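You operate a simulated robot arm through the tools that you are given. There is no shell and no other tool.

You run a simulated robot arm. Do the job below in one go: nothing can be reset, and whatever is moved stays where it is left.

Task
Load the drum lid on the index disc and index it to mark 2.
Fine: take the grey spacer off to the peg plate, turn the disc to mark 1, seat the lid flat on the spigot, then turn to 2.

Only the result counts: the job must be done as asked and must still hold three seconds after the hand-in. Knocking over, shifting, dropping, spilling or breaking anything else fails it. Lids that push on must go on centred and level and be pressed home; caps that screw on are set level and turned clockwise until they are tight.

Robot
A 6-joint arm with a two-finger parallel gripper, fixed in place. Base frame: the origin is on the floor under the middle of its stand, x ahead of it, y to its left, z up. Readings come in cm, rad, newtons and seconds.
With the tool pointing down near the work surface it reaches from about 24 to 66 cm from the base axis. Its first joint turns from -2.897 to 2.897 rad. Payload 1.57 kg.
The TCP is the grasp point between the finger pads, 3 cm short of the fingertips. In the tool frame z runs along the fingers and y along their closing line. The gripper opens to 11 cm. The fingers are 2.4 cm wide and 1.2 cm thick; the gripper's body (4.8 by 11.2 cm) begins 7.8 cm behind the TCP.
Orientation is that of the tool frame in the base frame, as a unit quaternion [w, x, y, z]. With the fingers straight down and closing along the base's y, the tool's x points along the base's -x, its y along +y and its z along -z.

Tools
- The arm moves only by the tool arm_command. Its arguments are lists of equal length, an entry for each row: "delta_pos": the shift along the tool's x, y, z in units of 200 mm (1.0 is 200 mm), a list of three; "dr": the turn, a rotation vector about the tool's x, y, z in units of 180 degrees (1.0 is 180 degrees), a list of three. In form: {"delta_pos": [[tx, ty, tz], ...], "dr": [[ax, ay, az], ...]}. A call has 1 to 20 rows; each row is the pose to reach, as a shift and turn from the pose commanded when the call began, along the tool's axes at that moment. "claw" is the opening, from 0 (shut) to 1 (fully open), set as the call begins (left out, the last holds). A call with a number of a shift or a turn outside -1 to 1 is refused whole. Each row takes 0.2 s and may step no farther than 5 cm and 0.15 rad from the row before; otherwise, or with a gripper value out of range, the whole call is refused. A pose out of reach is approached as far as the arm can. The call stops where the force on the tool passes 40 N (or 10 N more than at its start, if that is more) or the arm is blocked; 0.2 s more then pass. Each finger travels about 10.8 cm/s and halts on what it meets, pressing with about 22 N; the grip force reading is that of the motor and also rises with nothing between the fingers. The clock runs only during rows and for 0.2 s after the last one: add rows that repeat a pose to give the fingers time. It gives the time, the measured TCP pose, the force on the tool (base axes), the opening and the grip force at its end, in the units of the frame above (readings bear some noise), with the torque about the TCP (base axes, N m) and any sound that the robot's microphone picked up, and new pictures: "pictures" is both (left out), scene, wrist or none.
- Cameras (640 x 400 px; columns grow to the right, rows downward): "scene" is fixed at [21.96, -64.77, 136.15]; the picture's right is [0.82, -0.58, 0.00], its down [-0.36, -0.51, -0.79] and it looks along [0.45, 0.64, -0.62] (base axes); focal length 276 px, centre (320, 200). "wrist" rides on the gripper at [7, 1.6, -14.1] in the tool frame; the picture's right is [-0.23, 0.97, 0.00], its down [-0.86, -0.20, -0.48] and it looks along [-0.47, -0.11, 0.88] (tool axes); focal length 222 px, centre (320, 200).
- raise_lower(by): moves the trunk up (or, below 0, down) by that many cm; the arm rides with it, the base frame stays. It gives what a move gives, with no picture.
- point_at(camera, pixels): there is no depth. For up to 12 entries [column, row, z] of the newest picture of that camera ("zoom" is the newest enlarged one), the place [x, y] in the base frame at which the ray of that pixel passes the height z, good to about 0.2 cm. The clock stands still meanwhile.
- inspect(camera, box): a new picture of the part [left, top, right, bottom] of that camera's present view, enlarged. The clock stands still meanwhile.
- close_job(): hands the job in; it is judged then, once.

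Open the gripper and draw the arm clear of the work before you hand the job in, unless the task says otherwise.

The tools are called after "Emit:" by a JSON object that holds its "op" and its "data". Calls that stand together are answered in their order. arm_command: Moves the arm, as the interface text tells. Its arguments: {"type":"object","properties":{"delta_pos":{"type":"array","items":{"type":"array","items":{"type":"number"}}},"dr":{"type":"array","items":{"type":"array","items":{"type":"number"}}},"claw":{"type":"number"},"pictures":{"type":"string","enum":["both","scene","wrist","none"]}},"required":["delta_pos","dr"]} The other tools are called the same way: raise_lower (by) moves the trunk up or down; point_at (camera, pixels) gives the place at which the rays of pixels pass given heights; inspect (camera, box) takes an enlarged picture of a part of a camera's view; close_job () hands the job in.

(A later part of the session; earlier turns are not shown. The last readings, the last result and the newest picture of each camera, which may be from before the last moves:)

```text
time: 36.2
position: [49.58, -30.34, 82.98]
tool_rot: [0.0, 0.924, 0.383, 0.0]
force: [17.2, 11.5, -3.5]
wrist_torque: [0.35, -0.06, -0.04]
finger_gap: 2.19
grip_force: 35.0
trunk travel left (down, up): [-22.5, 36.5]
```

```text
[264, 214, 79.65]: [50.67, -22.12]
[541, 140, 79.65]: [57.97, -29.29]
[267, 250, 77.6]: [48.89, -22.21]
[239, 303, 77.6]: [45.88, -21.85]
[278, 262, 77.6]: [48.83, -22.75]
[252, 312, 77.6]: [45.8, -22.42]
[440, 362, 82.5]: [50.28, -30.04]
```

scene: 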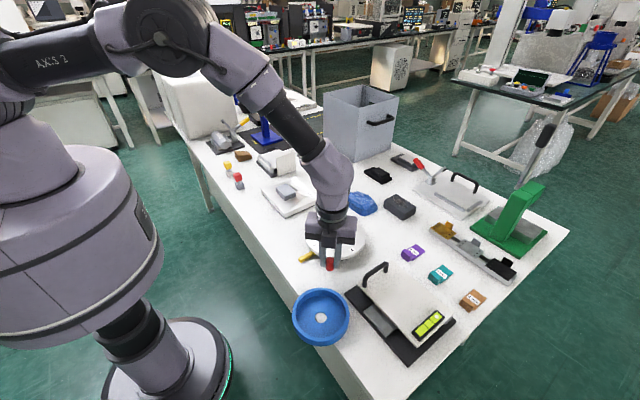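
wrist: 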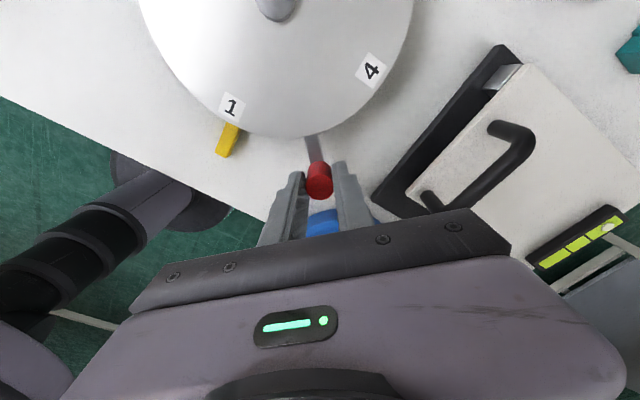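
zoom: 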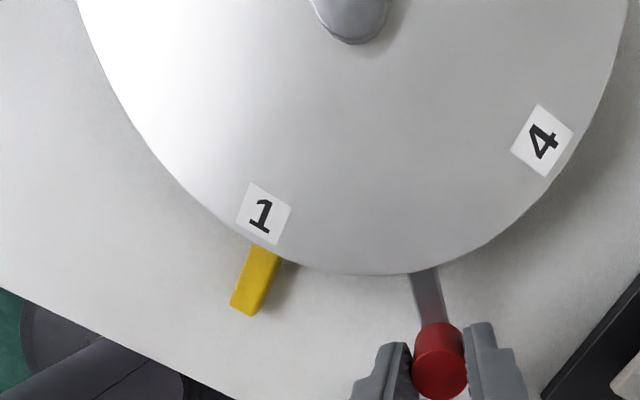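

Mark 1 and the pointer read 181.9° and about 181.5°, so the disc is at mark 1 within measurement error. I'll open the fingers, lift, and check from above.

Emit:
{"op": "arm_command", "data": {"delta_pos": [[0, 0, 0], [0, 0, 0], [0, 0, 0]], "dr": [[0, 0, 0], [0, 0, 0], [0, 0, 0]], "claw": 0.45, "pictures": "none"}}

Emit:
{"op": "arm_command", "data": {"delta_pos": [[0, 0, -0.1], [0, 0, -0.3], [0, 0, -0.5], [0, 0, -0.7], [0, 0, -0.7]], "dr": [[0, 0, 0], [0, 0, 0], [0, 0, 0], [0, 0, 0], [0, 0, 0]]}}

Emit:
{"op": "inspect", "data": {"camera": "scene", "box": [285, 205, 395, 285]}}

Emit:
{"op": "inspect", "data": {"camera": "wrist", "box": [170, 20, 390, 200]}}

```text
time: 37.0
position: [49.53, -30.44, 83.12]
tool_rot: [0.0, 0.924, 0.383, 0.0]
force: [0.0, 1.1, -0.1]
wrist_torque: [0.01, 0.0, 0.0]
finger_gap: 4.94
grip_force: 0.1
trunk travel left (down, up): [-22.5, 36.5]
```

```text
time: 38.2
position: [49.37, -30.52, 97.28]
tool_rot: [0.0, 0.924, 0.383, 0.0]
force: [-0.1, -0.3, 1.3]
wrist_torque: [0.02, 0.01, -0.03]
finger_gap: 4.97
grip_force: 0.0
trunk travel left (down, up): [-22.5, 36.5]
```

scene: 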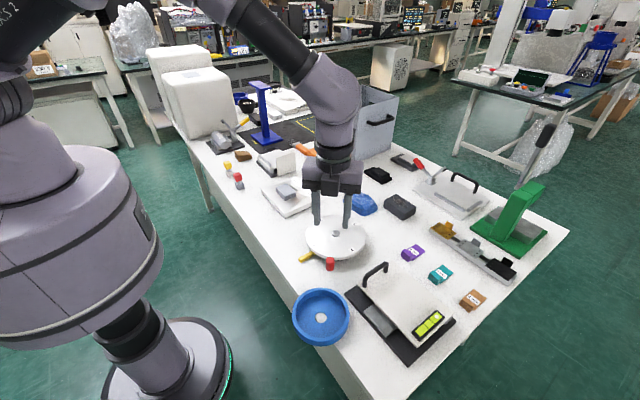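
wrist: 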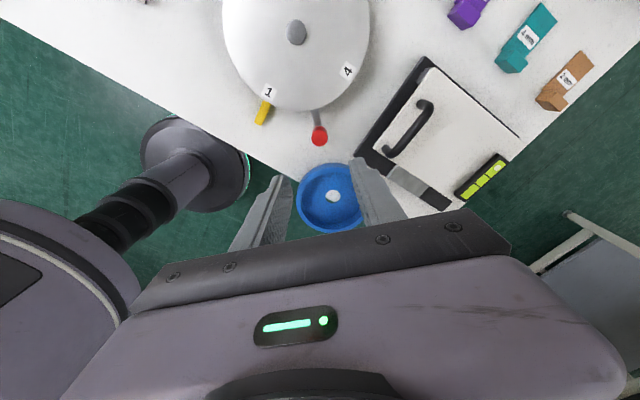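

```text
5.00 times, centred on (340, 245) of scene
```

zoom: 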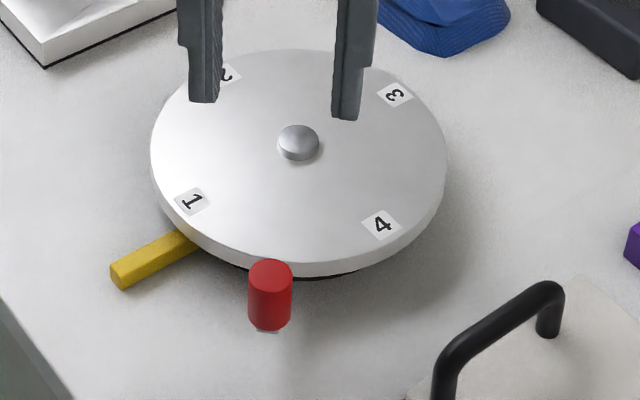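

```text
2.22 times, centred on (280, 110) of wrist
```

zoom: 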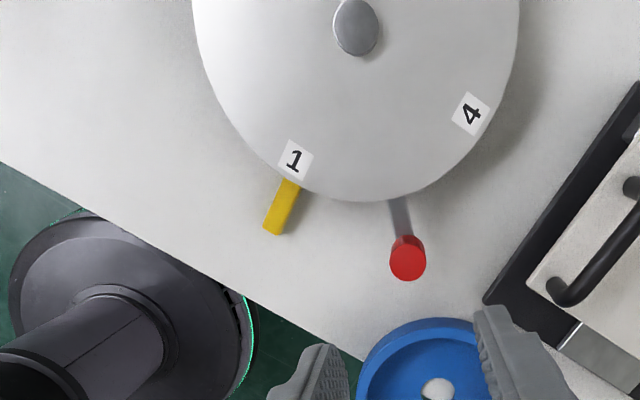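

Mark 1 lines up with the pointer (zoom (295,160) and (282,205)). I'll verify the angles from the scene view and measure the lid's geometry from this view as well.

Emit:
{"op": "point_at", "data": {"camera": "scene", "pixels": [[314, 245.4, 79.65], [352.2, 250, 79.65], [355, 224, 79.65], [335.6, 233.2, 80.3]]}}

Emit:
{"op": "point_at", "data": {"camera": "zoom", "pixels": [[295, 160, 79.65], [472, 114, 79.65], [358, 25, 80.3], [282, 208, 77.6], [274, 234, 77.6], [408, 260, 82.5]]}}

Emit:
{"op": "inspect", "data": {"camera": "wrist", "box": [280, 150, 400, 245]}}

```text
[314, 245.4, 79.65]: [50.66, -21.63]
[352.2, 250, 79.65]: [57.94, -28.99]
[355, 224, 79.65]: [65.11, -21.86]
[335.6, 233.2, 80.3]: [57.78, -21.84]
```

```text
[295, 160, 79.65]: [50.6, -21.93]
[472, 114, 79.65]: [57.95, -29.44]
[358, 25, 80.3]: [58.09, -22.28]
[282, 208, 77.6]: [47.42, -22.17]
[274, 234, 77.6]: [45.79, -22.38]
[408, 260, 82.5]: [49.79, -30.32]
```

```text
4.21 times, centred on (340, 198) of wrist
```

zoom: 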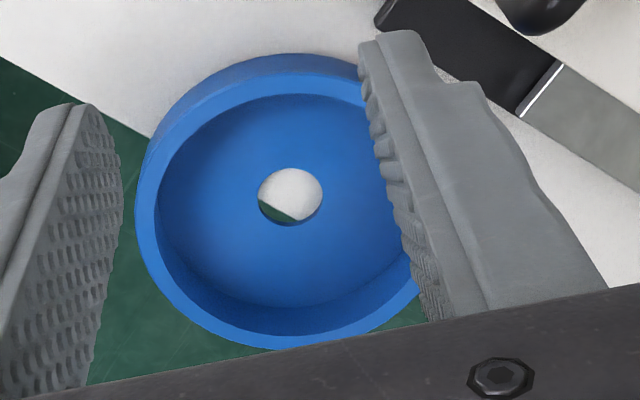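

The scene view gives mark 1→3 exactly along x, so the disc is at mark 1 within 1°, and the spindle is at (57.87,-21.85). The lid (about 12 cm wide) overhangs the table edge, so I'll move to a vantage looking straight at it with default yaw.

Emit:
{"op": "arm_command", "data": {"delta_pos": [[-0.0435, -0.029, 0], [-0.087, -0.058, 0], [-0.13, -0.087, 0], [-0.174, -0.1156, 0], [-0.217, -0.1446, 0], [-0.261, -0.1735, 0], [-0.304, -0.2024, 0], [-0.348, -0.2313, 0], [-0.391, -0.26, 0], [-0.435, -0.289, 0], [-0.478, -0.318, 0], [-0.5216, -0.347, 0], [-0.565, -0.376, 0], [-0.6086, -0.405, 0], [-0.652, -0.434, 0], [-0.695, -0.463, 0], [-0.739, -0.4915, 0], [-0.739, -0.4915, 0]], "dr": [[0, 0, -0.0441], [0, 0, -0.0882], [0, 0, -0.1324], [0, 0, -0.1765], [0, 0, -0.2206], [0, 0, -0.2647], [0, 0, -0.3088], [0, 0, -0.3529], [0, 0, -0.3971], [0, 0, -0.4412], [0, 0, -0.4853], [0, 0, -0.5294], [0, 0, -0.5735], [0, 0, -0.6176], [0, 0, -0.6618], [0, 0, -0.7059], [0, 0, -0.75], [0, 0, -0.75]], "claw": 1.0}}

Emit:
{"op": "inspect", "data": {"camera": "wrist", "box": [210, 110, 420, 245]}}

Emit:
{"op": "inspect", "data": {"camera": "scene", "box": [280, 280, 365, 350]}}

```text
time: 42.0
position: [32.04, -33.8, 97.1]
tool_rot: [0.0, -0.001, 1.0, 0.0]
force: [0.1, 0.3, -0.8]
wrist_torque: [0.01, -0.01, 0.0]
finger_gap: 11.01
grip_force: 0.1
trunk travel left (down, up): [-22.5, 36.5]
```

scene: 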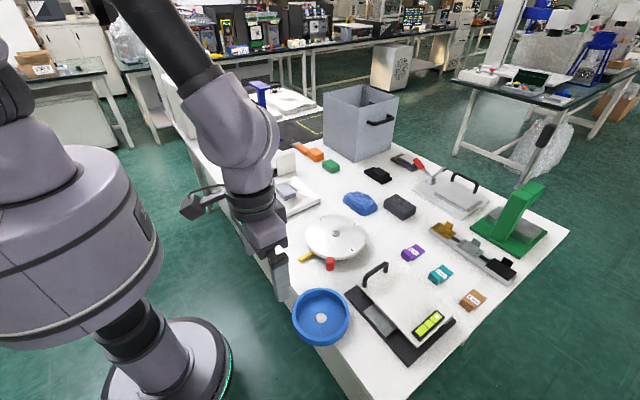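
wrist: 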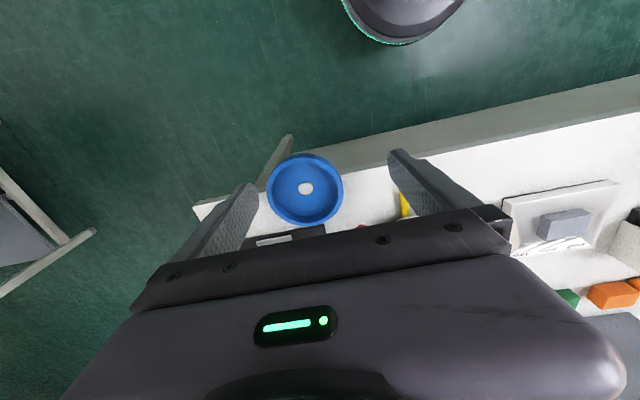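

```text
2.96 times, centred on (315, 178) of wrist
```

zoom: 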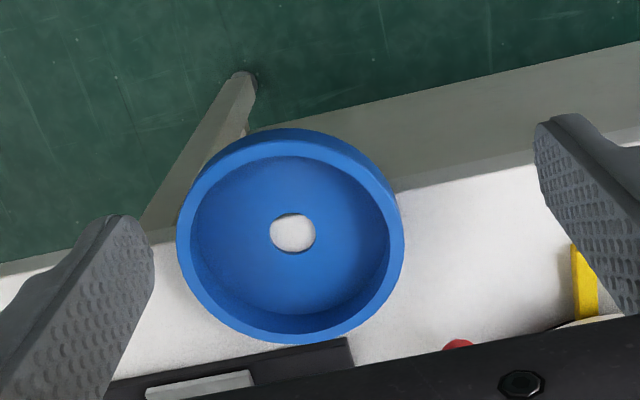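

```text
5.71 times, centred on (322, 315) of scene
```

zoom: 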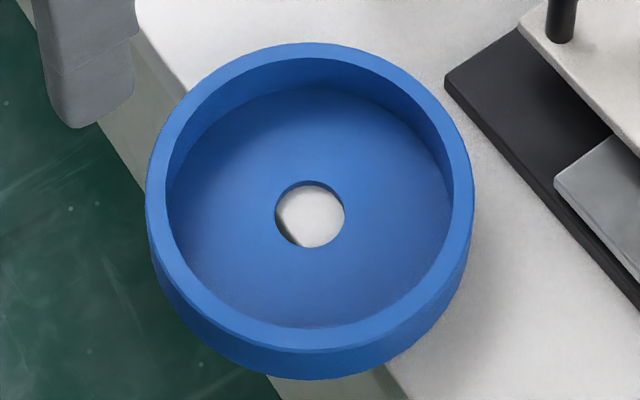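

Now I'll triangulate the lid's rim centre (scene (320.25,314.6), wrist (305,192.4)) and the hole centre (scene (320.25,317.6), wrist (305.9,189.1)), plus rim edges and the table edge.

Emit:
{"op": "point_at", "data": {"camera": "scene", "pixels": [[320.25, 314.56, 76], [320.25, 314.56, 82], [320.25, 317.6, 74], [320.25, 317.6, 80], [291.5, 315, 80], [349, 314.1, 80], [320.25, 287.3, 80], [320.25, 341.8, 80]]}}

Emit:
{"op": "point_at", "data": {"camera": "wrist", "pixels": [[305, 192.4, 76], [305, 192.4, 82], [305.9, 189.1, 74], [305.9, 189.1, 80], [266.7, 191.5, 80], [343.4, 193.2, 80], [305, 158.4, 80], [305, 226.3, 80], [352, 173, 76.2], [195, 210, 76.2]]}}

```text
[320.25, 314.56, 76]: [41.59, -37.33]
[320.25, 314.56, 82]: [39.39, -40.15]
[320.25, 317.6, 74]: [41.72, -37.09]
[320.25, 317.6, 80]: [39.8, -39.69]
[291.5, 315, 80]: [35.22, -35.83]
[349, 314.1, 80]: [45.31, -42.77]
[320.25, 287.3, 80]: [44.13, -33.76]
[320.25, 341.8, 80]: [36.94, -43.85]
```

```text
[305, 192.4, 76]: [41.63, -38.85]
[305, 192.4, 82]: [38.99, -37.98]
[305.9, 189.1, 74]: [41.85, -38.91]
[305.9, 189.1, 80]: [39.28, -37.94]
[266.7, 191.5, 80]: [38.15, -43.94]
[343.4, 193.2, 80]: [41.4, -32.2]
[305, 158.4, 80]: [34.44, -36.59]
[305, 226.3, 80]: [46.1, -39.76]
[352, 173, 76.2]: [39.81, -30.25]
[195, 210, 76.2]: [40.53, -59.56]
```

The lid centre is about (40.75,-38.35) with rim top z≈78.9, outer diameter 12.5 and inner diameter 10.9 cm; the table edge lies just left of its centre. A centred hold by expanding the fingers inside the wall keeps it level, so I'll go above the centre with the gap at 6.6 cm.

Emit:
{"op": "arm_command", "data": {"delta_pos": [[-0.1, -0.05, 0.0], [-0.2, -0.1, 0.06], [-0.3, -0.16, 0.14], [-0.4, -0.2, 0.24], [-0.4375, -0.2225, 0.36], [-0.4375, -0.2225, 0.36]], "dr": [[0, 0, 0], [0, 0, 0], [0, 0, 0], [0, 0, 0], [0, 0, 0], [0, 0, 0]], "claw": 0.6}}

Emit:
{"op": "inspect", "data": {"camera": "wrist", "box": [220, 110, 420, 235]}}

Emit:
{"op": "inspect", "data": {"camera": "scene", "box": [270, 250, 370, 360]}}

```text
time: 43.4
position: [40.8, -38.48, 89.84]
tool_rot: [0.0, -0.001, 1.0, 0.0]
force: [0.5, 0.6, -0.1]
wrist_torque: [-0.01, 0.02, 0.01]
finger_gap: 6.6
grip_force: 0.0
trunk travel left (down, up): [-22.5, 36.5]
```

scene: 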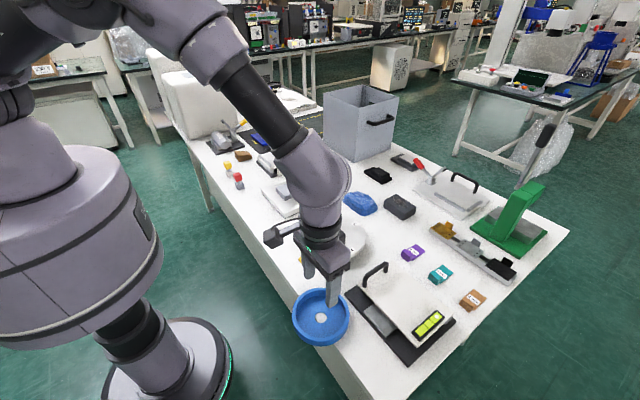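
wrist: 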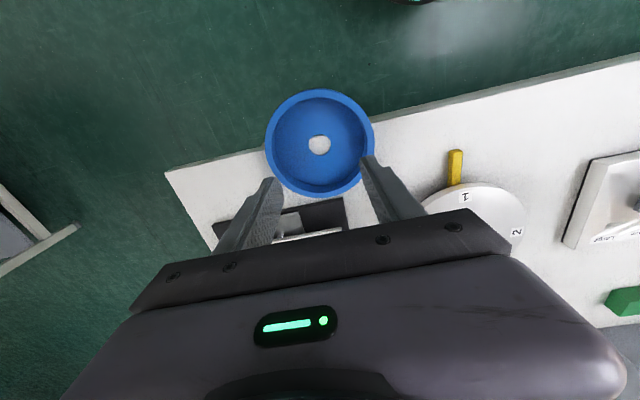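

```text
3.20 times, centred on (320, 172) of wrist
```

zoom: 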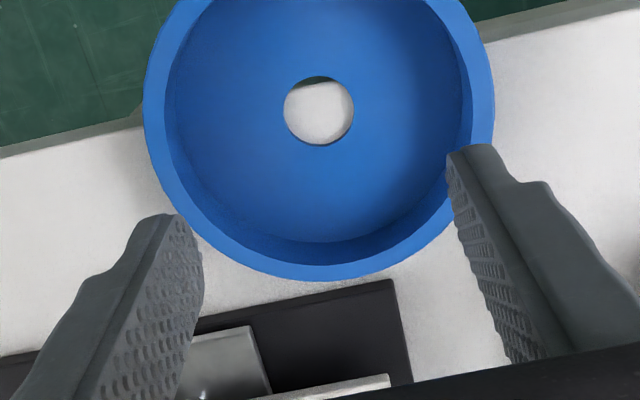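

```text
3.64 times, centred on (320, 305) of scene
```

zoom: 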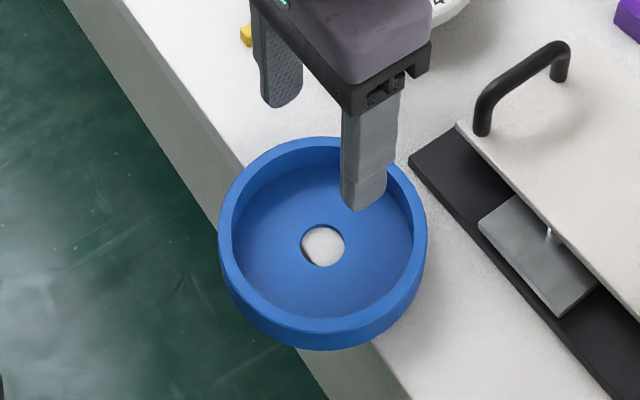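

From this view I'll refine the lid centre using hole edges (zoom (284,110),(355,110),(319,76),(319,145)) and the rim.

Emit:
{"op": "point_at", "data": {"camera": "zoom", "pixels": [[284, 110, 76.8], [355, 110, 76.8], [319, 75, 76.8], [319, 145, 76.8], [144, 90, 78.9], [495, 95, 78.9], [320, 281, 78.9], [463, 95, 78.9], [165, 95, 78.9]]}}

```text
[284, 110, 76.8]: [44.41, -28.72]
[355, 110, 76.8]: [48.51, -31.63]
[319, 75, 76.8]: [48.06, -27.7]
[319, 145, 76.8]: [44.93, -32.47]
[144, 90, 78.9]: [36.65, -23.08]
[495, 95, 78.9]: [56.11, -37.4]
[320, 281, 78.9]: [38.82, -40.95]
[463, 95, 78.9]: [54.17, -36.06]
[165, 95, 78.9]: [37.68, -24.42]
```

That used the scene zoom by mistake; I'll convert to raw wrist pixels and ask again.

Emit:
{"op": "point_at", "data": {"camera": "wrist", "pixels": [[308.75, 143.9, 76.8], [330.9, 143.9, 76.8], [319.7, 133.25, 76.8], [319.7, 154.8, 76.8], [265, 137.6, 78.9], [374.7, 139.2, 78.9], [320, 197.3, 78.9], [320, 90.5, 78.9]]}}

```text
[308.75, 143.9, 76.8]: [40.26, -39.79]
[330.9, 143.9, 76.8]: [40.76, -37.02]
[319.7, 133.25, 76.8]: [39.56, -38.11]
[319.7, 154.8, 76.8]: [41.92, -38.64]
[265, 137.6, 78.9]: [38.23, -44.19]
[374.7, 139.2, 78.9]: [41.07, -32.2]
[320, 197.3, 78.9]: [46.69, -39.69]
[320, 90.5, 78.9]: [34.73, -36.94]
```

The lid centre is confirmed at (40.7,-38.37), within 0.1 cm of the TCP. I'll descend into the bowl to TCP z≈81.0 and check clearances.

Emit:
{"op": "arm_command", "data": {"delta_pos": [[0.003, 0.004, 0.12], [0.003, 0.004, 0.24], [0.003, 0.004, 0.34], [0.003, 0.004, 0.4], [0.003, 0.004, 0.44], [0.003, 0.004, 0.44]], "dr": [[0, 0, 0], [0, 0, 0], [0, 0, 0], [0, 0, 0], [0, 0, 0], [0, 0, 0]]}}

Emit:
{"op": "inspect", "data": {"camera": "scene", "box": [280, 270, 365, 350]}}

Emit:
{"op": "inspect", "data": {"camera": "wrist", "box": [230, 110, 410, 240]}}

```text
time: 44.8
position: [40.72, -38.3, 80.92]
tool_rot: [0.0, 0.0, 1.0, -0.001]
force: [0.1, 0.3, -0.8]
wrist_torque: [0.02, 0.0, 0.02]
finger_gap: 6.6
grip_force: 0.1
trunk travel left (down, up): [-22.5, 36.5]
```

scene: 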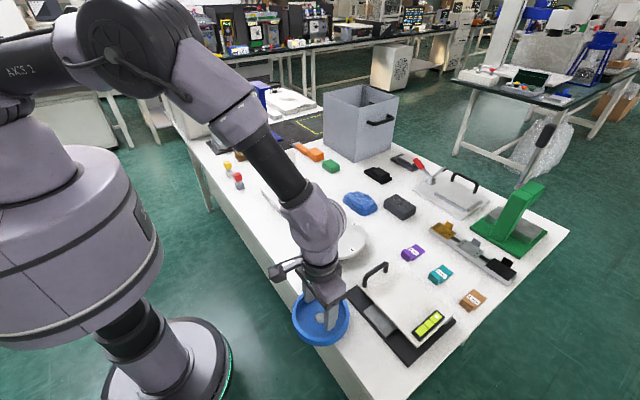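
wrist: 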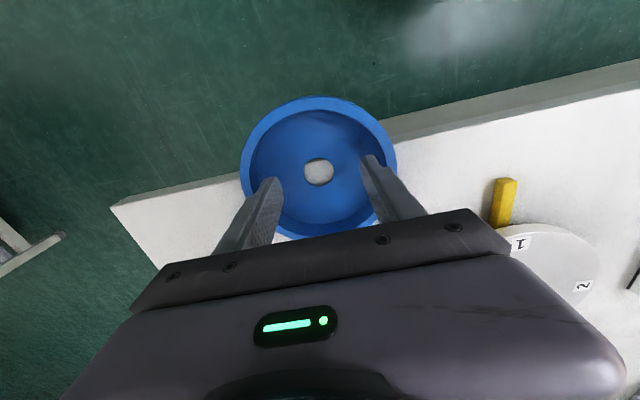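

```text
5.00 times, centred on (322, 310) of scene
```

zoom: 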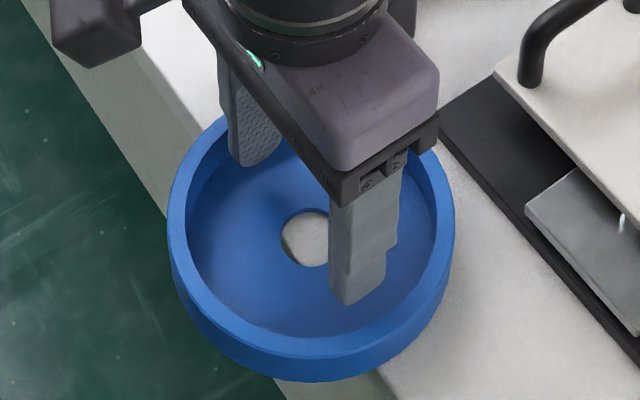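

```text
3.08 times, centred on (320, 175) of wrist
```

zoom: 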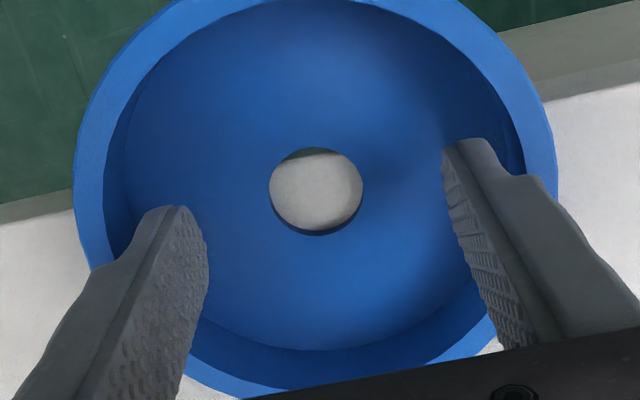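

The fingertips are inside the bowl with clearance all around. I'll lower another 0.5 cm and then open the fingers outward against the wall.

Emit:
{"op": "arm_command", "data": {"delta_pos": [[0, 0, 0.01], [0, 0, 0.024], [0, 0, 0.024]], "dr": [[0, 0, 0], [0, 0, 0], [0, 0, 0]], "pictures": "none"}}

Emit:
{"op": "arm_command", "data": {"delta_pos": [[0, 0, 0], [0, 0, 0], [0, 0, 0], [0, 0, 0], [0, 0, 0]], "dr": [[0, 0, 0], [0, 0, 0], [0, 0, 0], [0, 0, 0], [0, 0, 0]], "claw": 0.85}}

Emit:
{"op": "inspect", "data": {"camera": "scene", "box": [280, 270, 365, 350]}}

Emit:
{"op": "inspect", "data": {"camera": "wrist", "box": [230, 110, 410, 240]}}

```text
time: 45.6
position: [40.67, -38.19, 80.63]
tool_rot: [0.001, -0.001, 1.0, 0.0]
force: [0.7, 0.6, -0.6]
wrist_torque: [0.0, 0.03, 0.02]
finger_gap: 6.61
grip_force: 0.0
trunk travel left (down, up): [-22.5, 36.5]
```

```text
time: 46.8
position: [40.7, -38.18, 80.53]
tool_rot: [0.0, 0.0, 1.0, -0.001]
force: [0.5, 0.6, -0.4]
wrist_torque: [0.02, -0.02, 0.03]
finger_gap: 8.81
grip_force: 0.0
trunk travel left (down, up): [-22.5, 36.5]
```

scene: 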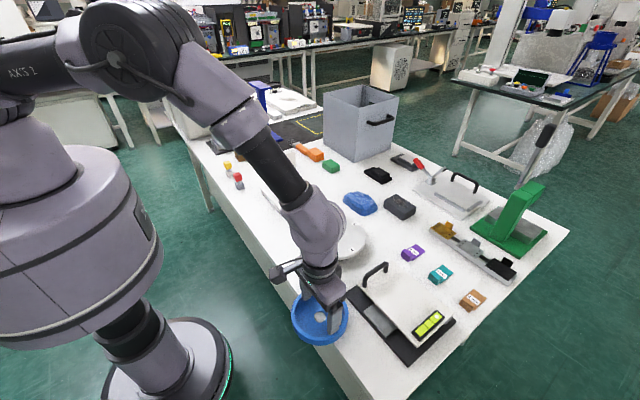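
wrist: 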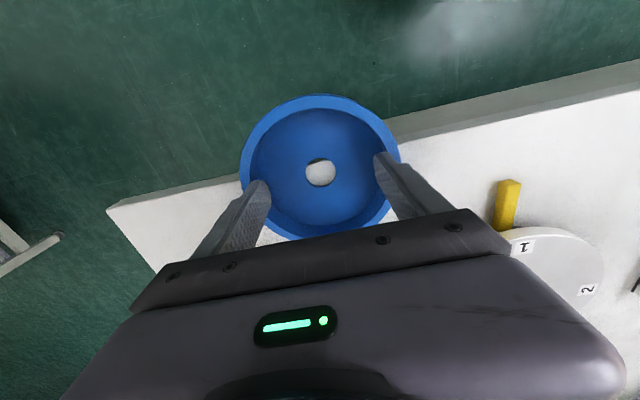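

```text
5.00 times, centred on (322, 310) of scene
```

zoom: 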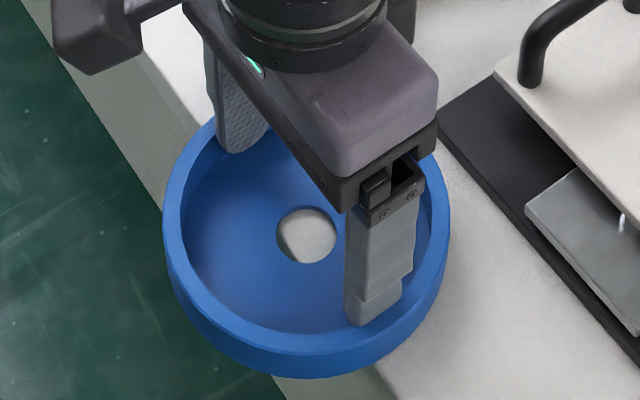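

```text
3.08 times, centred on (320, 175) of wrist
```

zoom: 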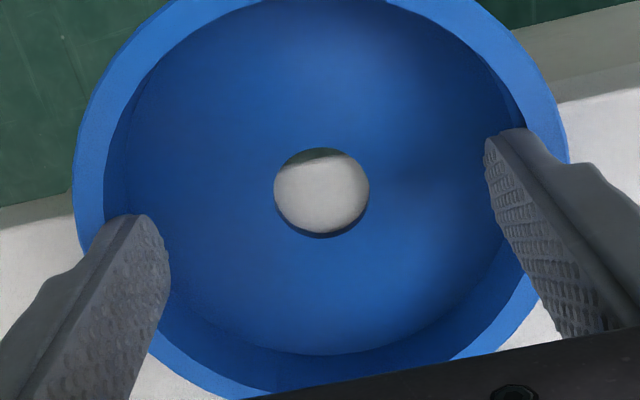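

The gap stopped at 8.81 instead of 9.35, so the fingers bear on the wall and the lid is centred. I'll command fully open for pressure, then try a 0.5 cm lift.

Emit:
{"op": "arm_command", "data": {"delta_pos": [[0, 0, 0], [0, 0, 0], [0, 0, 0]], "dr": [[0, 0, 0], [0, 0, 0], [0, 0, 0]], "claw": 1.0, "pictures": "none"}}

Emit:
{"op": "arm_command", "data": {"delta_pos": [[0, 0, -0.005], [0, 0, -0.01], [0, 0, -0.015], [0, 0, -0.02], [0, 0, -0.025], [0, 0, -0.025]], "dr": [[0, 0, 0], [0, 0, 0], [0, 0, 0], [0, 0, 0], [0, 0, 0], [0, 0, 0]]}}

Emit:
{"op": "inspect", "data": {"camera": "scene", "box": [280, 270, 365, 350]}}

Emit:
{"op": "inspect", "data": {"camera": "wrist", "box": [230, 110, 410, 240]}}

```text
time: 47.6
position: [40.73, -38.22, 80.58]
tool_rot: [0.0, -0.001, 1.0, 0.0]
force: [1.6, 0.2, -0.8]
wrist_torque: [0.01, 0.0, 0.0]
finger_gap: 8.88
grip_force: 0.0
trunk travel left (down, up): [-22.5, 36.5]
```

```text
time: 49.0
position: [40.88, -38.31, 81.03]
tool_rot: [0.0, -0.001, 1.0, 0.0]
force: [0.3, -0.1, -3.5]
wrist_torque: [-0.02, 0.02, 0.01]
finger_gap: 8.94
grip_force: 0.0
trunk travel left (down, up): [-22.5, 36.5]
```

scene: 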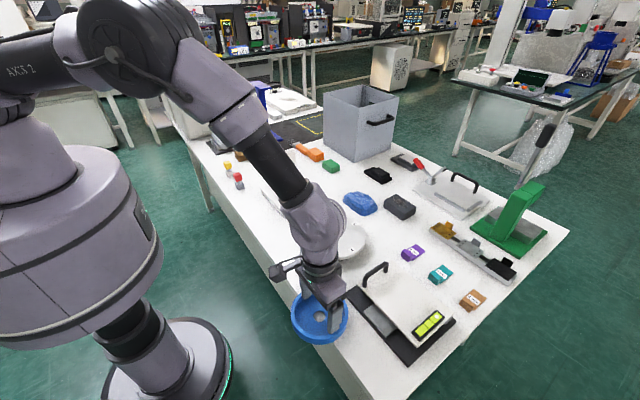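
wrist: 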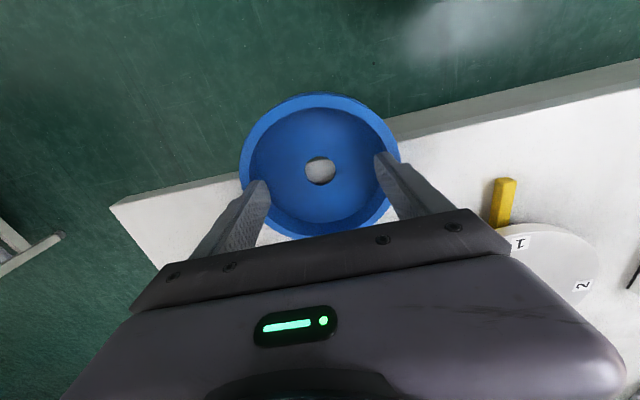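

```text
5.00 times, centred on (322, 310) of scene
```

zoom: 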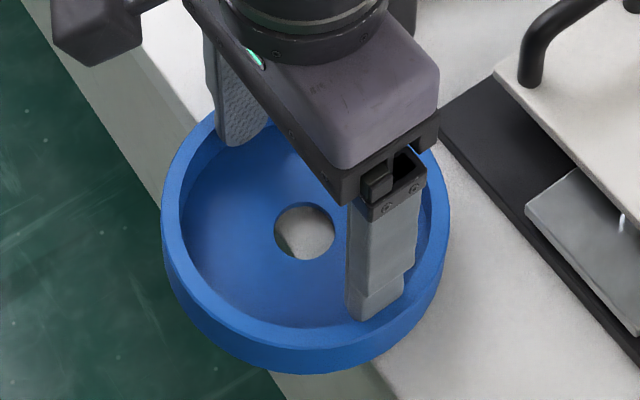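

```text
3.08 times, centred on (320, 175) of wrist
```

zoom: 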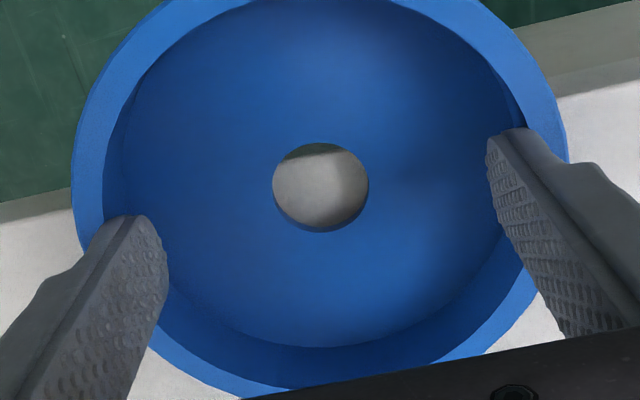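

The tool now carries about 3 N and the lid moved up with the fingers (shadow visible under the hole at zoom (320,190)). I'll lift another 1 cm slowly and check for slip.

Emit:
{"op": "arm_command", "data": {"delta_pos": [[0, 0, -0.01], [0, 0, -0.02], [0, 0, -0.03], [0, 0, -0.04], [0, 0, -0.05], [0, 0, -0.05], [0, 0, -0.05]], "dr": [[0, 0, 0], [0, 0, 0], [0, 0, 0], [0, 0, 0], [0, 0, 0], [0, 0, 0], [0, 0, 0]]}}

Emit:
{"op": "inspect", "data": {"camera": "scene", "box": [280, 270, 365, 350]}}

Emit:
{"op": "inspect", "data": {"camera": "wrist", "box": [230, 110, 410, 240]}}

```text
time: 50.6
position: [40.89, -38.32, 82.09]
tool_rot: [0.0, -0.001, 1.0, -0.001]
force: [0.1, 0.1, -3.1]
wrist_torque: [-0.01, 0.02, 0.02]
finger_gap: 8.95
grip_force: 0.2
trunk travel left (down, up): [-22.5, 36.5]
```

scene: 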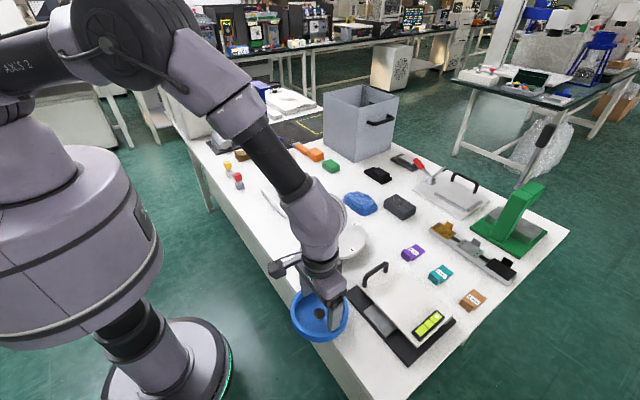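
wrist: 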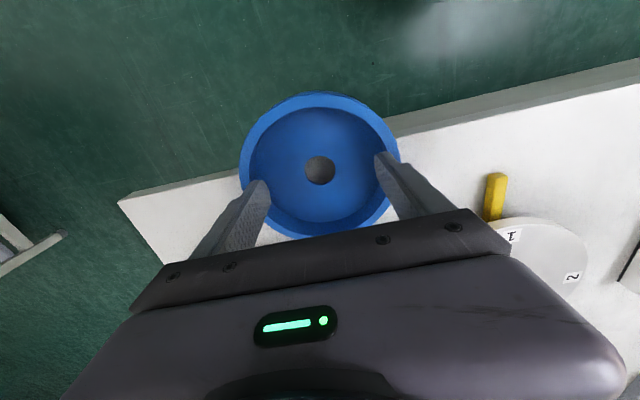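

```text
5.00 times, centred on (322, 310) of scene
```

zoom: 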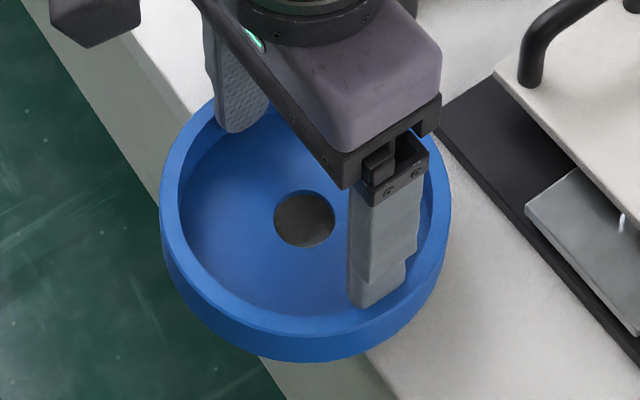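

```text
3.08 times, centred on (320, 175) of wrist
```

zoom: 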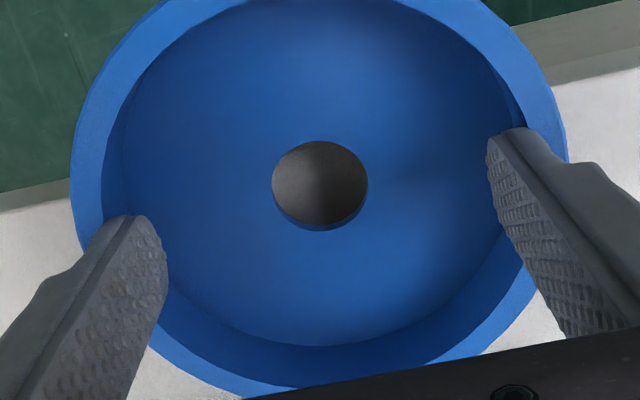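

The lid is securely held at gap 8.95 with a steady 3.1 N weight. I'll raise it smoothly to TCP z≈92, well above the knob.

Emit:
{"op": "arm_command", "data": {"delta_pos": [[0, 0, -0.04], [0, 0, -0.1], [0, 0, -0.17], [0, 0, -0.24], [0, 0, -0.31], [0, 0, -0.38], [0, 0, -0.44], [0, 0, -0.48], [0, 0, -0.495], [0, 0, -0.495]], "dr": [[0, 0, 0], [0, 0, 0], [0, 0, 0], [0, 0, 0], [0, 0, 0], [0, 0, 0], [0, 0, 0], [0, 0, 0], [0, 0, 0], [0, 0, 0]], "pictures": "wrist"}}

```text
time: 52.8
position: [40.92, -38.29, 92.05]
tool_rot: [0.0, 0.0, 1.0, 0.0]
force: [0.2, 0.2, -3.4]
wrist_torque: [0.02, 0.0, 0.02]
finger_gap: 8.95
grip_force: 0.1
trunk travel left (down, up): [-22.5, 36.5]
```

wrist: 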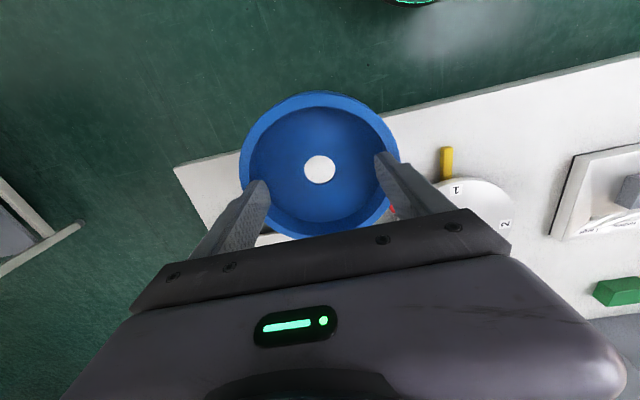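

The hold is steady. I'll check the hole's offset from the TCP in this view, then carry the lid over the spindle.

Emit:
{"op": "point_at", "data": {"camera": "wrist", "pixels": [[319.8, 170, 88.3], [304, 170, 88.3], [335.8, 170, 88.3], [319.8, 155, 88.3], [319.8, 185.5, 88.3]]}}

Emit:
{"op": "arm_command", "data": {"delta_pos": [[-0.03, 0.029, 0], [-0.08, 0.0773, 0], [-0.15, 0.145, 0], [-0.225, 0.2175, 0], [-0.3, 0.29, 0], [-0.375, 0.3625, 0], [-0.45, 0.435, 0], [-0.525, 0.5075, 0], [-0.6, 0.58, 0], [-0.675, 0.6525, 0], [-0.745, 0.72, 0], [-0.8, 0.773, 0], [-0.84, 0.812, 0], [-0.8535, 0.825, 0], [-0.8535, 0.825, 0]], "dr": [[0, 0, 0], [0, 0, 0], [0, 0, 0], [0, 0, 0], [0, 0, 0], [0, 0, 0], [0, 0, 0], [0, 0, 0], [0, 0, 0], [0, 0, 0], [0, 0, 0], [0, 0, 0], [0, 0, 0], [0, 0, 0], [0, 0, 0]]}}

Emit:
{"op": "inspect", "data": {"camera": "wrist", "box": [230, 90, 410, 240]}}

Emit:
{"op": "inspect", "data": {"camera": "scene", "box": [285, 190, 395, 285]}}

```text
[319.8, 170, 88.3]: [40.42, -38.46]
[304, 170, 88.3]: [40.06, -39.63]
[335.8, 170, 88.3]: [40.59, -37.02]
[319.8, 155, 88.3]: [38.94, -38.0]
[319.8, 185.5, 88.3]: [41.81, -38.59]
```

```text
time: 56.0
position: [57.98, -21.69, 91.85]
tool_rot: [0.0, 0.0, 1.0, 0.0]
force: [0.2, 0.1, -2.9]
wrist_torque: [0.01, 0.0, 0.0]
finger_gap: 8.95
grip_force: 0.0
trunk travel left (down, up): [-22.5, 36.5]
```

scene: 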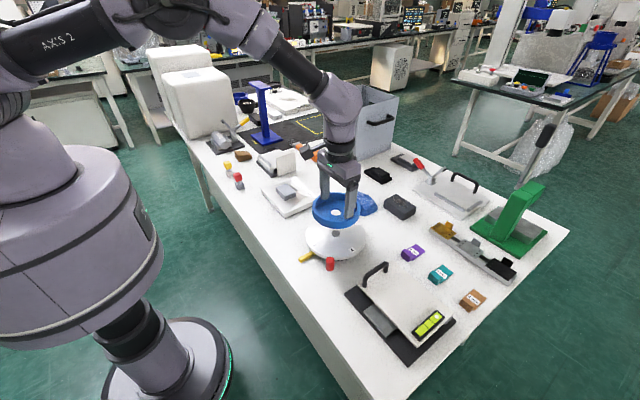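
wrist: 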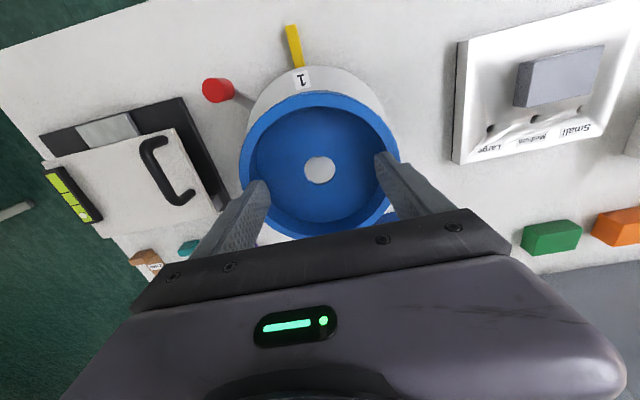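

```text
2.67 times, centred on (320, 165) of wrist
```

zoom: 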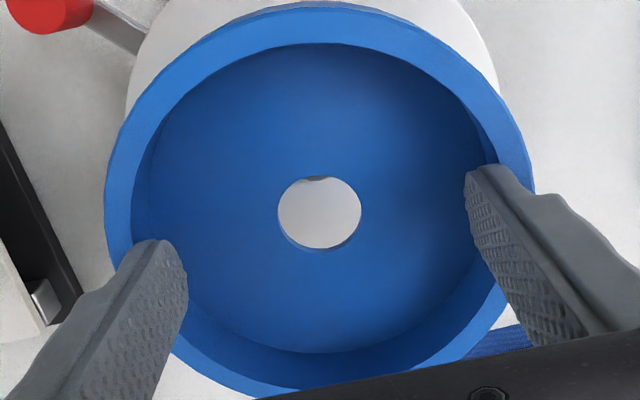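

```text
4.21 times, centred on (340, 238) of scene
```

zoom: 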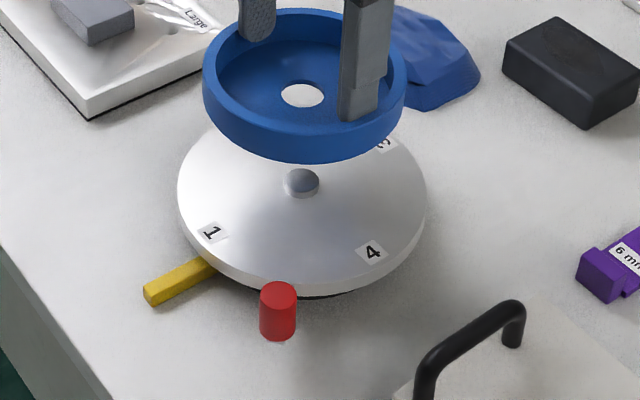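

The lid hangs over the disc, and the spigot just peeks at the top of the hole as expected. I'll triangulate the hole centre (scene (335.7,213.3), wrist (319.8,170.2)) for its offset from the TCP.

Emit:
{"op": "inspect", "data": {"camera": "scene", "box": [312, 190, 362, 225]}}

Emit:
{"op": "inspect", "data": {"camera": "wrist", "box": [290, 145, 350, 195]}}

```text
11.43 times, centred on (337, 208) of scene
```

zoom: 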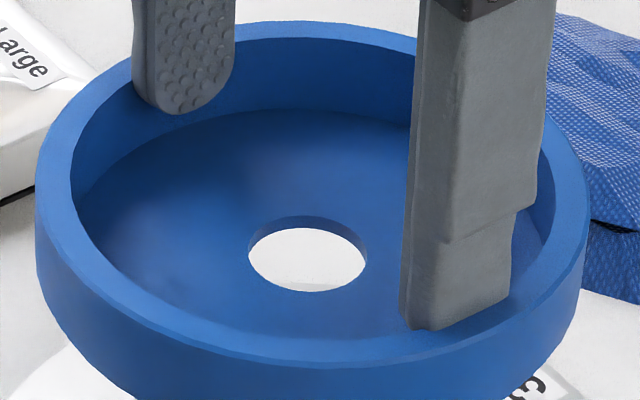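

```text
8.00 times, centred on (320, 170) of wrist
```

zoom: 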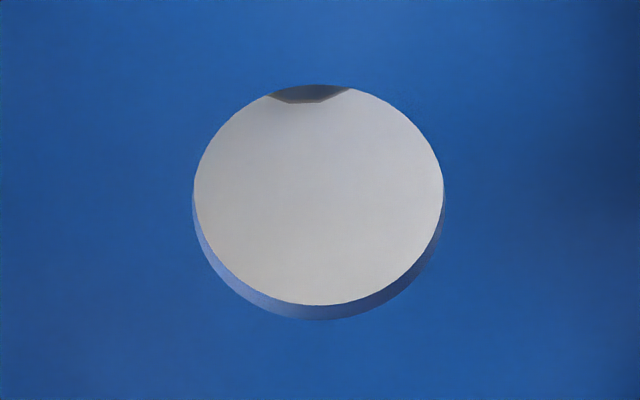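

Emit:
{"op": "point_at", "data": {"camera": "scene", "pixels": [[335.9, 212.7, 86], [335.9, 212.7, 90], [330.7, 212.7, 88], [341.1, 212.7, 88]]}}

Emit:
{"op": "point_at", "data": {"camera": "wrist", "pixels": [[319.8, 170.25, 86], [319.8, 170.25, 90], [304, 170.25, 88], [335.6, 170.25, 88]]}}

```text
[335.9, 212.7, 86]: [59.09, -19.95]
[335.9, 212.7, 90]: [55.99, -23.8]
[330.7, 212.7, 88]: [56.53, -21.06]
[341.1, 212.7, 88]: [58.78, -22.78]
```

```text
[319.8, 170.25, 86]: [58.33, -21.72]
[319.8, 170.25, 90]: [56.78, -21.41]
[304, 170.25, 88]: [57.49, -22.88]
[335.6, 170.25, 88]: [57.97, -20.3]
```

The hole centre is at (57.72,-21.59), needing a shift of about (+0.11,-0.26) to match the spigot. I'll apply it and descend to about 0.8 cm above the spigot.

Emit:
{"op": "arm_command", "data": {"delta_pos": [[-0.003, -0.006, 0.05], [-0.0055, -0.013, 0.12], [-0.0055, -0.013, 0.19], [-0.0055, -0.013, 0.25], [-0.0055, -0.013, 0.29], [-0.0055, -0.013, 0.3025], [-0.0055, -0.013, 0.3025]], "dr": [[0, 0, 0], [0, 0, 0], [0, 0, 0], [0, 0, 0], [0, 0, 0], [0, 0, 0], [0, 0, 0]]}}

Emit:
{"op": "inspect", "data": {"camera": "scene", "box": [310, 205, 365, 250]}}

Emit:
{"op": "inspect", "data": {"camera": "wrist", "box": [290, 145, 350, 195]}}

```text
time: 57.6
position: [58.01, -22.04, 85.92]
tool_rot: [0.0, 0.0, 1.0, 0.0]
force: [-0.2, 0.2, -2.2]
wrist_torque: [0.0, 0.0, 0.03]
finger_gap: 8.96
grip_force: 0.0
trunk travel left (down, up): [-22.5, 36.5]
```

scene: 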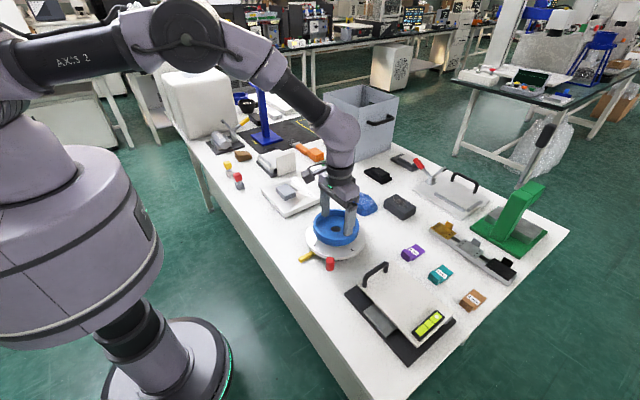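
wrist: 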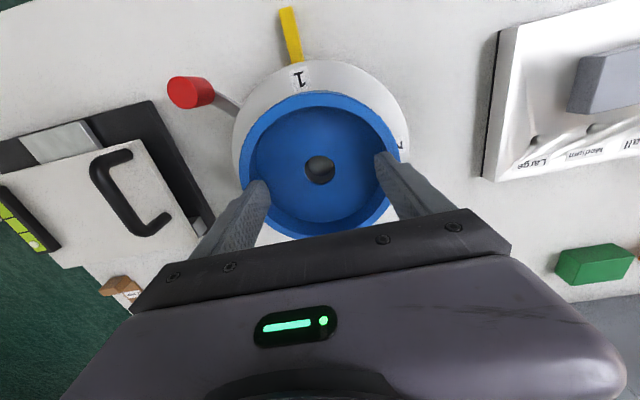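

```text
8.89 times, centred on (338, 228) of scene
```

zoom: 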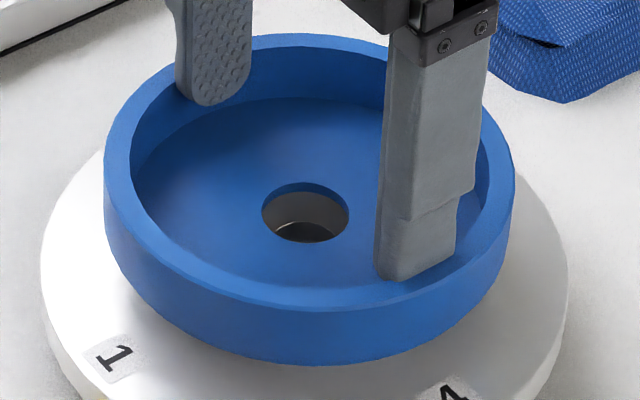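

```text
8.00 times, centred on (320, 170) of wrist
```

zoom: 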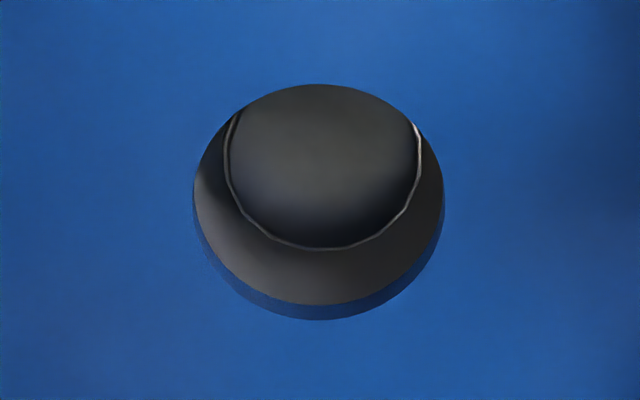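

Through the hole the spigot top appears nearly centred laterally (wrist zoom 227–421 vs hole 192–445). I'll check the scene ray for the hole centre at its present height.

Emit:
{"op": "point_at", "data": {"camera": "scene", "pixels": [[336.4, 229.4, 81.6], [336.4, 229.4, 82.2], [335.7, 233.1, 80.3]]}}

Emit:
{"op": "point_at", "data": {"camera": "wrist", "pixels": [[319.8, 170.25, 81.6], [319.8, 170.25, 82.2], [320.5, 164.75, 80.3], [320.5, 164.75, 80.0]]}}

```text
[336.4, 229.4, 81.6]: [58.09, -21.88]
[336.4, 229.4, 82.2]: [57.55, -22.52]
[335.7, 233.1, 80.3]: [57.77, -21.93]
```

```text
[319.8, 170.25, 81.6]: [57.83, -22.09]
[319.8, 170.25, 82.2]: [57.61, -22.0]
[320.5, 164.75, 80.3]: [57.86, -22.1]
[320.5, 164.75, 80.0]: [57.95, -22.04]
```

Both cameras agree the hole and spigot are aligned within about 0.1 cm. I'll descend slowly: contact near TCP z≈84.9 would mean sitting on the spigot, ≈84.2 means seated.

Emit:
{"op": "arm_command", "data": {"delta_pos": [[0, 0, 0.015], [0, 0, 0.03], [0, 0, 0.04], [0, 0, 0.045], [0, 0, 0.05], [0, 0, 0.055], [0, 0, 0.055]], "dr": [[0, 0, 0], [0, 0, 0], [0, 0, 0], [0, 0, 0], [0, 0, 0], [0, 0, 0], [0, 0, 0]]}}

Emit:
{"op": "inspect", "data": {"camera": "wrist", "box": [290, 145, 350, 195]}}

Emit:
{"op": "inspect", "data": {"camera": "scene", "box": [310, 205, 365, 250]}}

```text
time: 59.2
position: [57.96, -21.96, 84.89]
tool_rot: [0.0, 0.001, 1.0, 0.0]
force: [-0.7, -0.1, -2.9]
wrist_torque: [-0.02, 0.01, -0.02]
finger_gap: 8.96
grip_force: 0.0
trunk travel left (down, up): [-22.5, 36.5]
```

scene: 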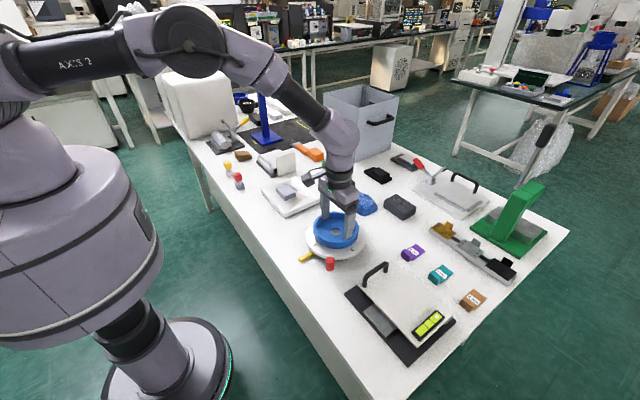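
wrist: 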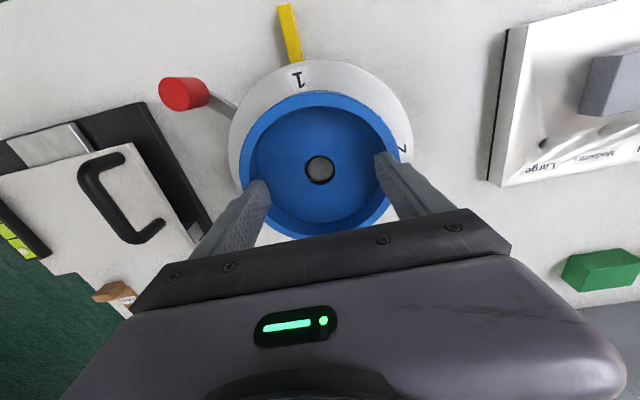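

```text
8.00 times, centred on (320, 170) of wrist
```

zoom: 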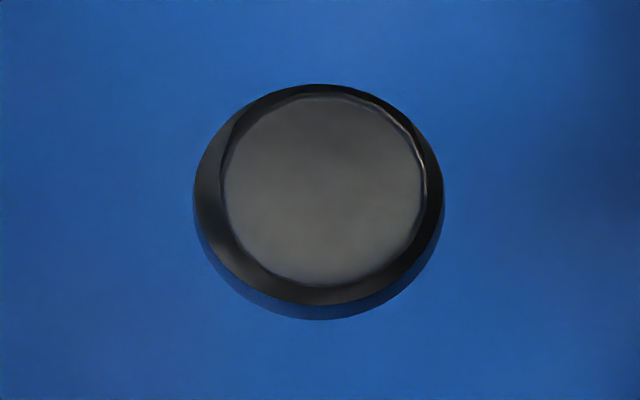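

```text
8.89 times, centred on (338, 228) of scene
```

zoom: 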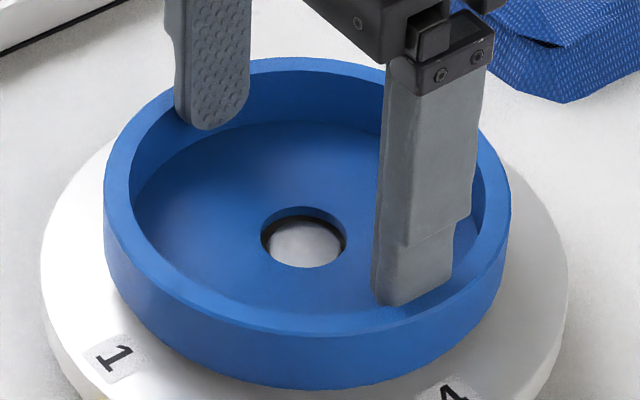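

The spigot now fills the hole almost concentrically (zoom centre (324.5,191) vs hole (318.5,202), parallax accounted). I'll nudge +0.06 cm in y and keep lowering in 1 mm steps.

Emit:
{"op": "arm_command", "data": {"delta_pos": [[-0.002, 0.003, 0.005], [-0.002, 0.003, 0.01], [-0.002, 0.003, 0.015], [-0.002, 0.003, 0.02], [-0.002, 0.003, 0.02]], "dr": [[0, 0, 0], [0, 0, 0], [0, 0, 0], [0, 0, 0], [0, 0, 0]]}}

Emit:
{"op": "inspect", "data": {"camera": "wrist", "box": [290, 145, 350, 195]}}

```text
time: 60.4
position: [58.03, -21.9, 84.41]
tool_rot: [0.0, 0.001, 1.0, 0.001]
force: [-0.6, 0.3, -3.5]
wrist_torque: [0.01, 0.02, 0.0]
finger_gap: 8.97
grip_force: 0.0
trunk travel left (down, up): [-22.5, 36.5]
```

scene: 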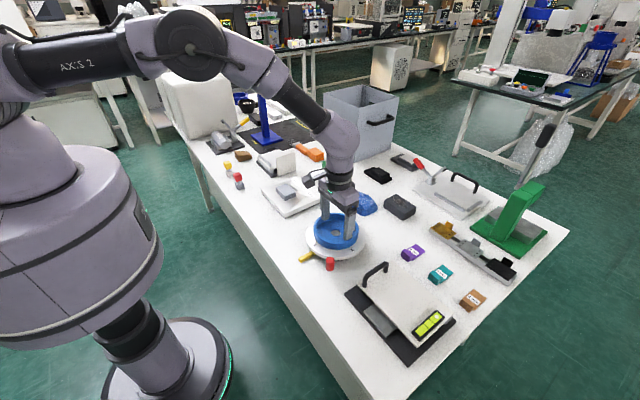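
wrist: 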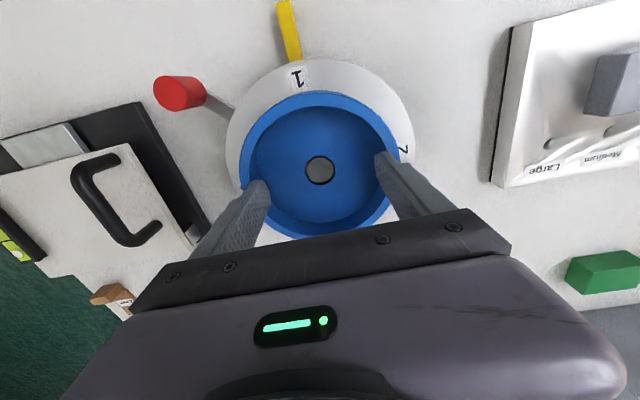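

```text
8.00 times, centred on (320, 170) of wrist
```

zoom: 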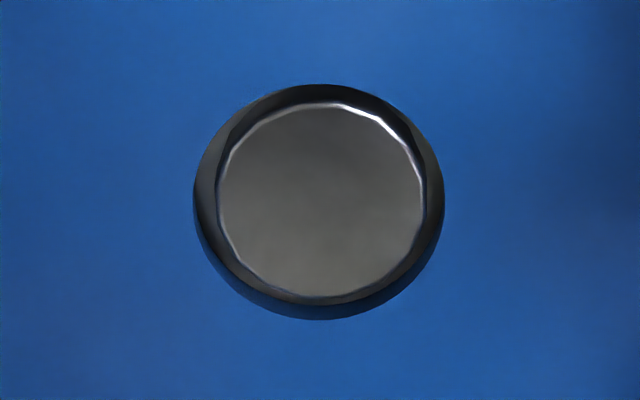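

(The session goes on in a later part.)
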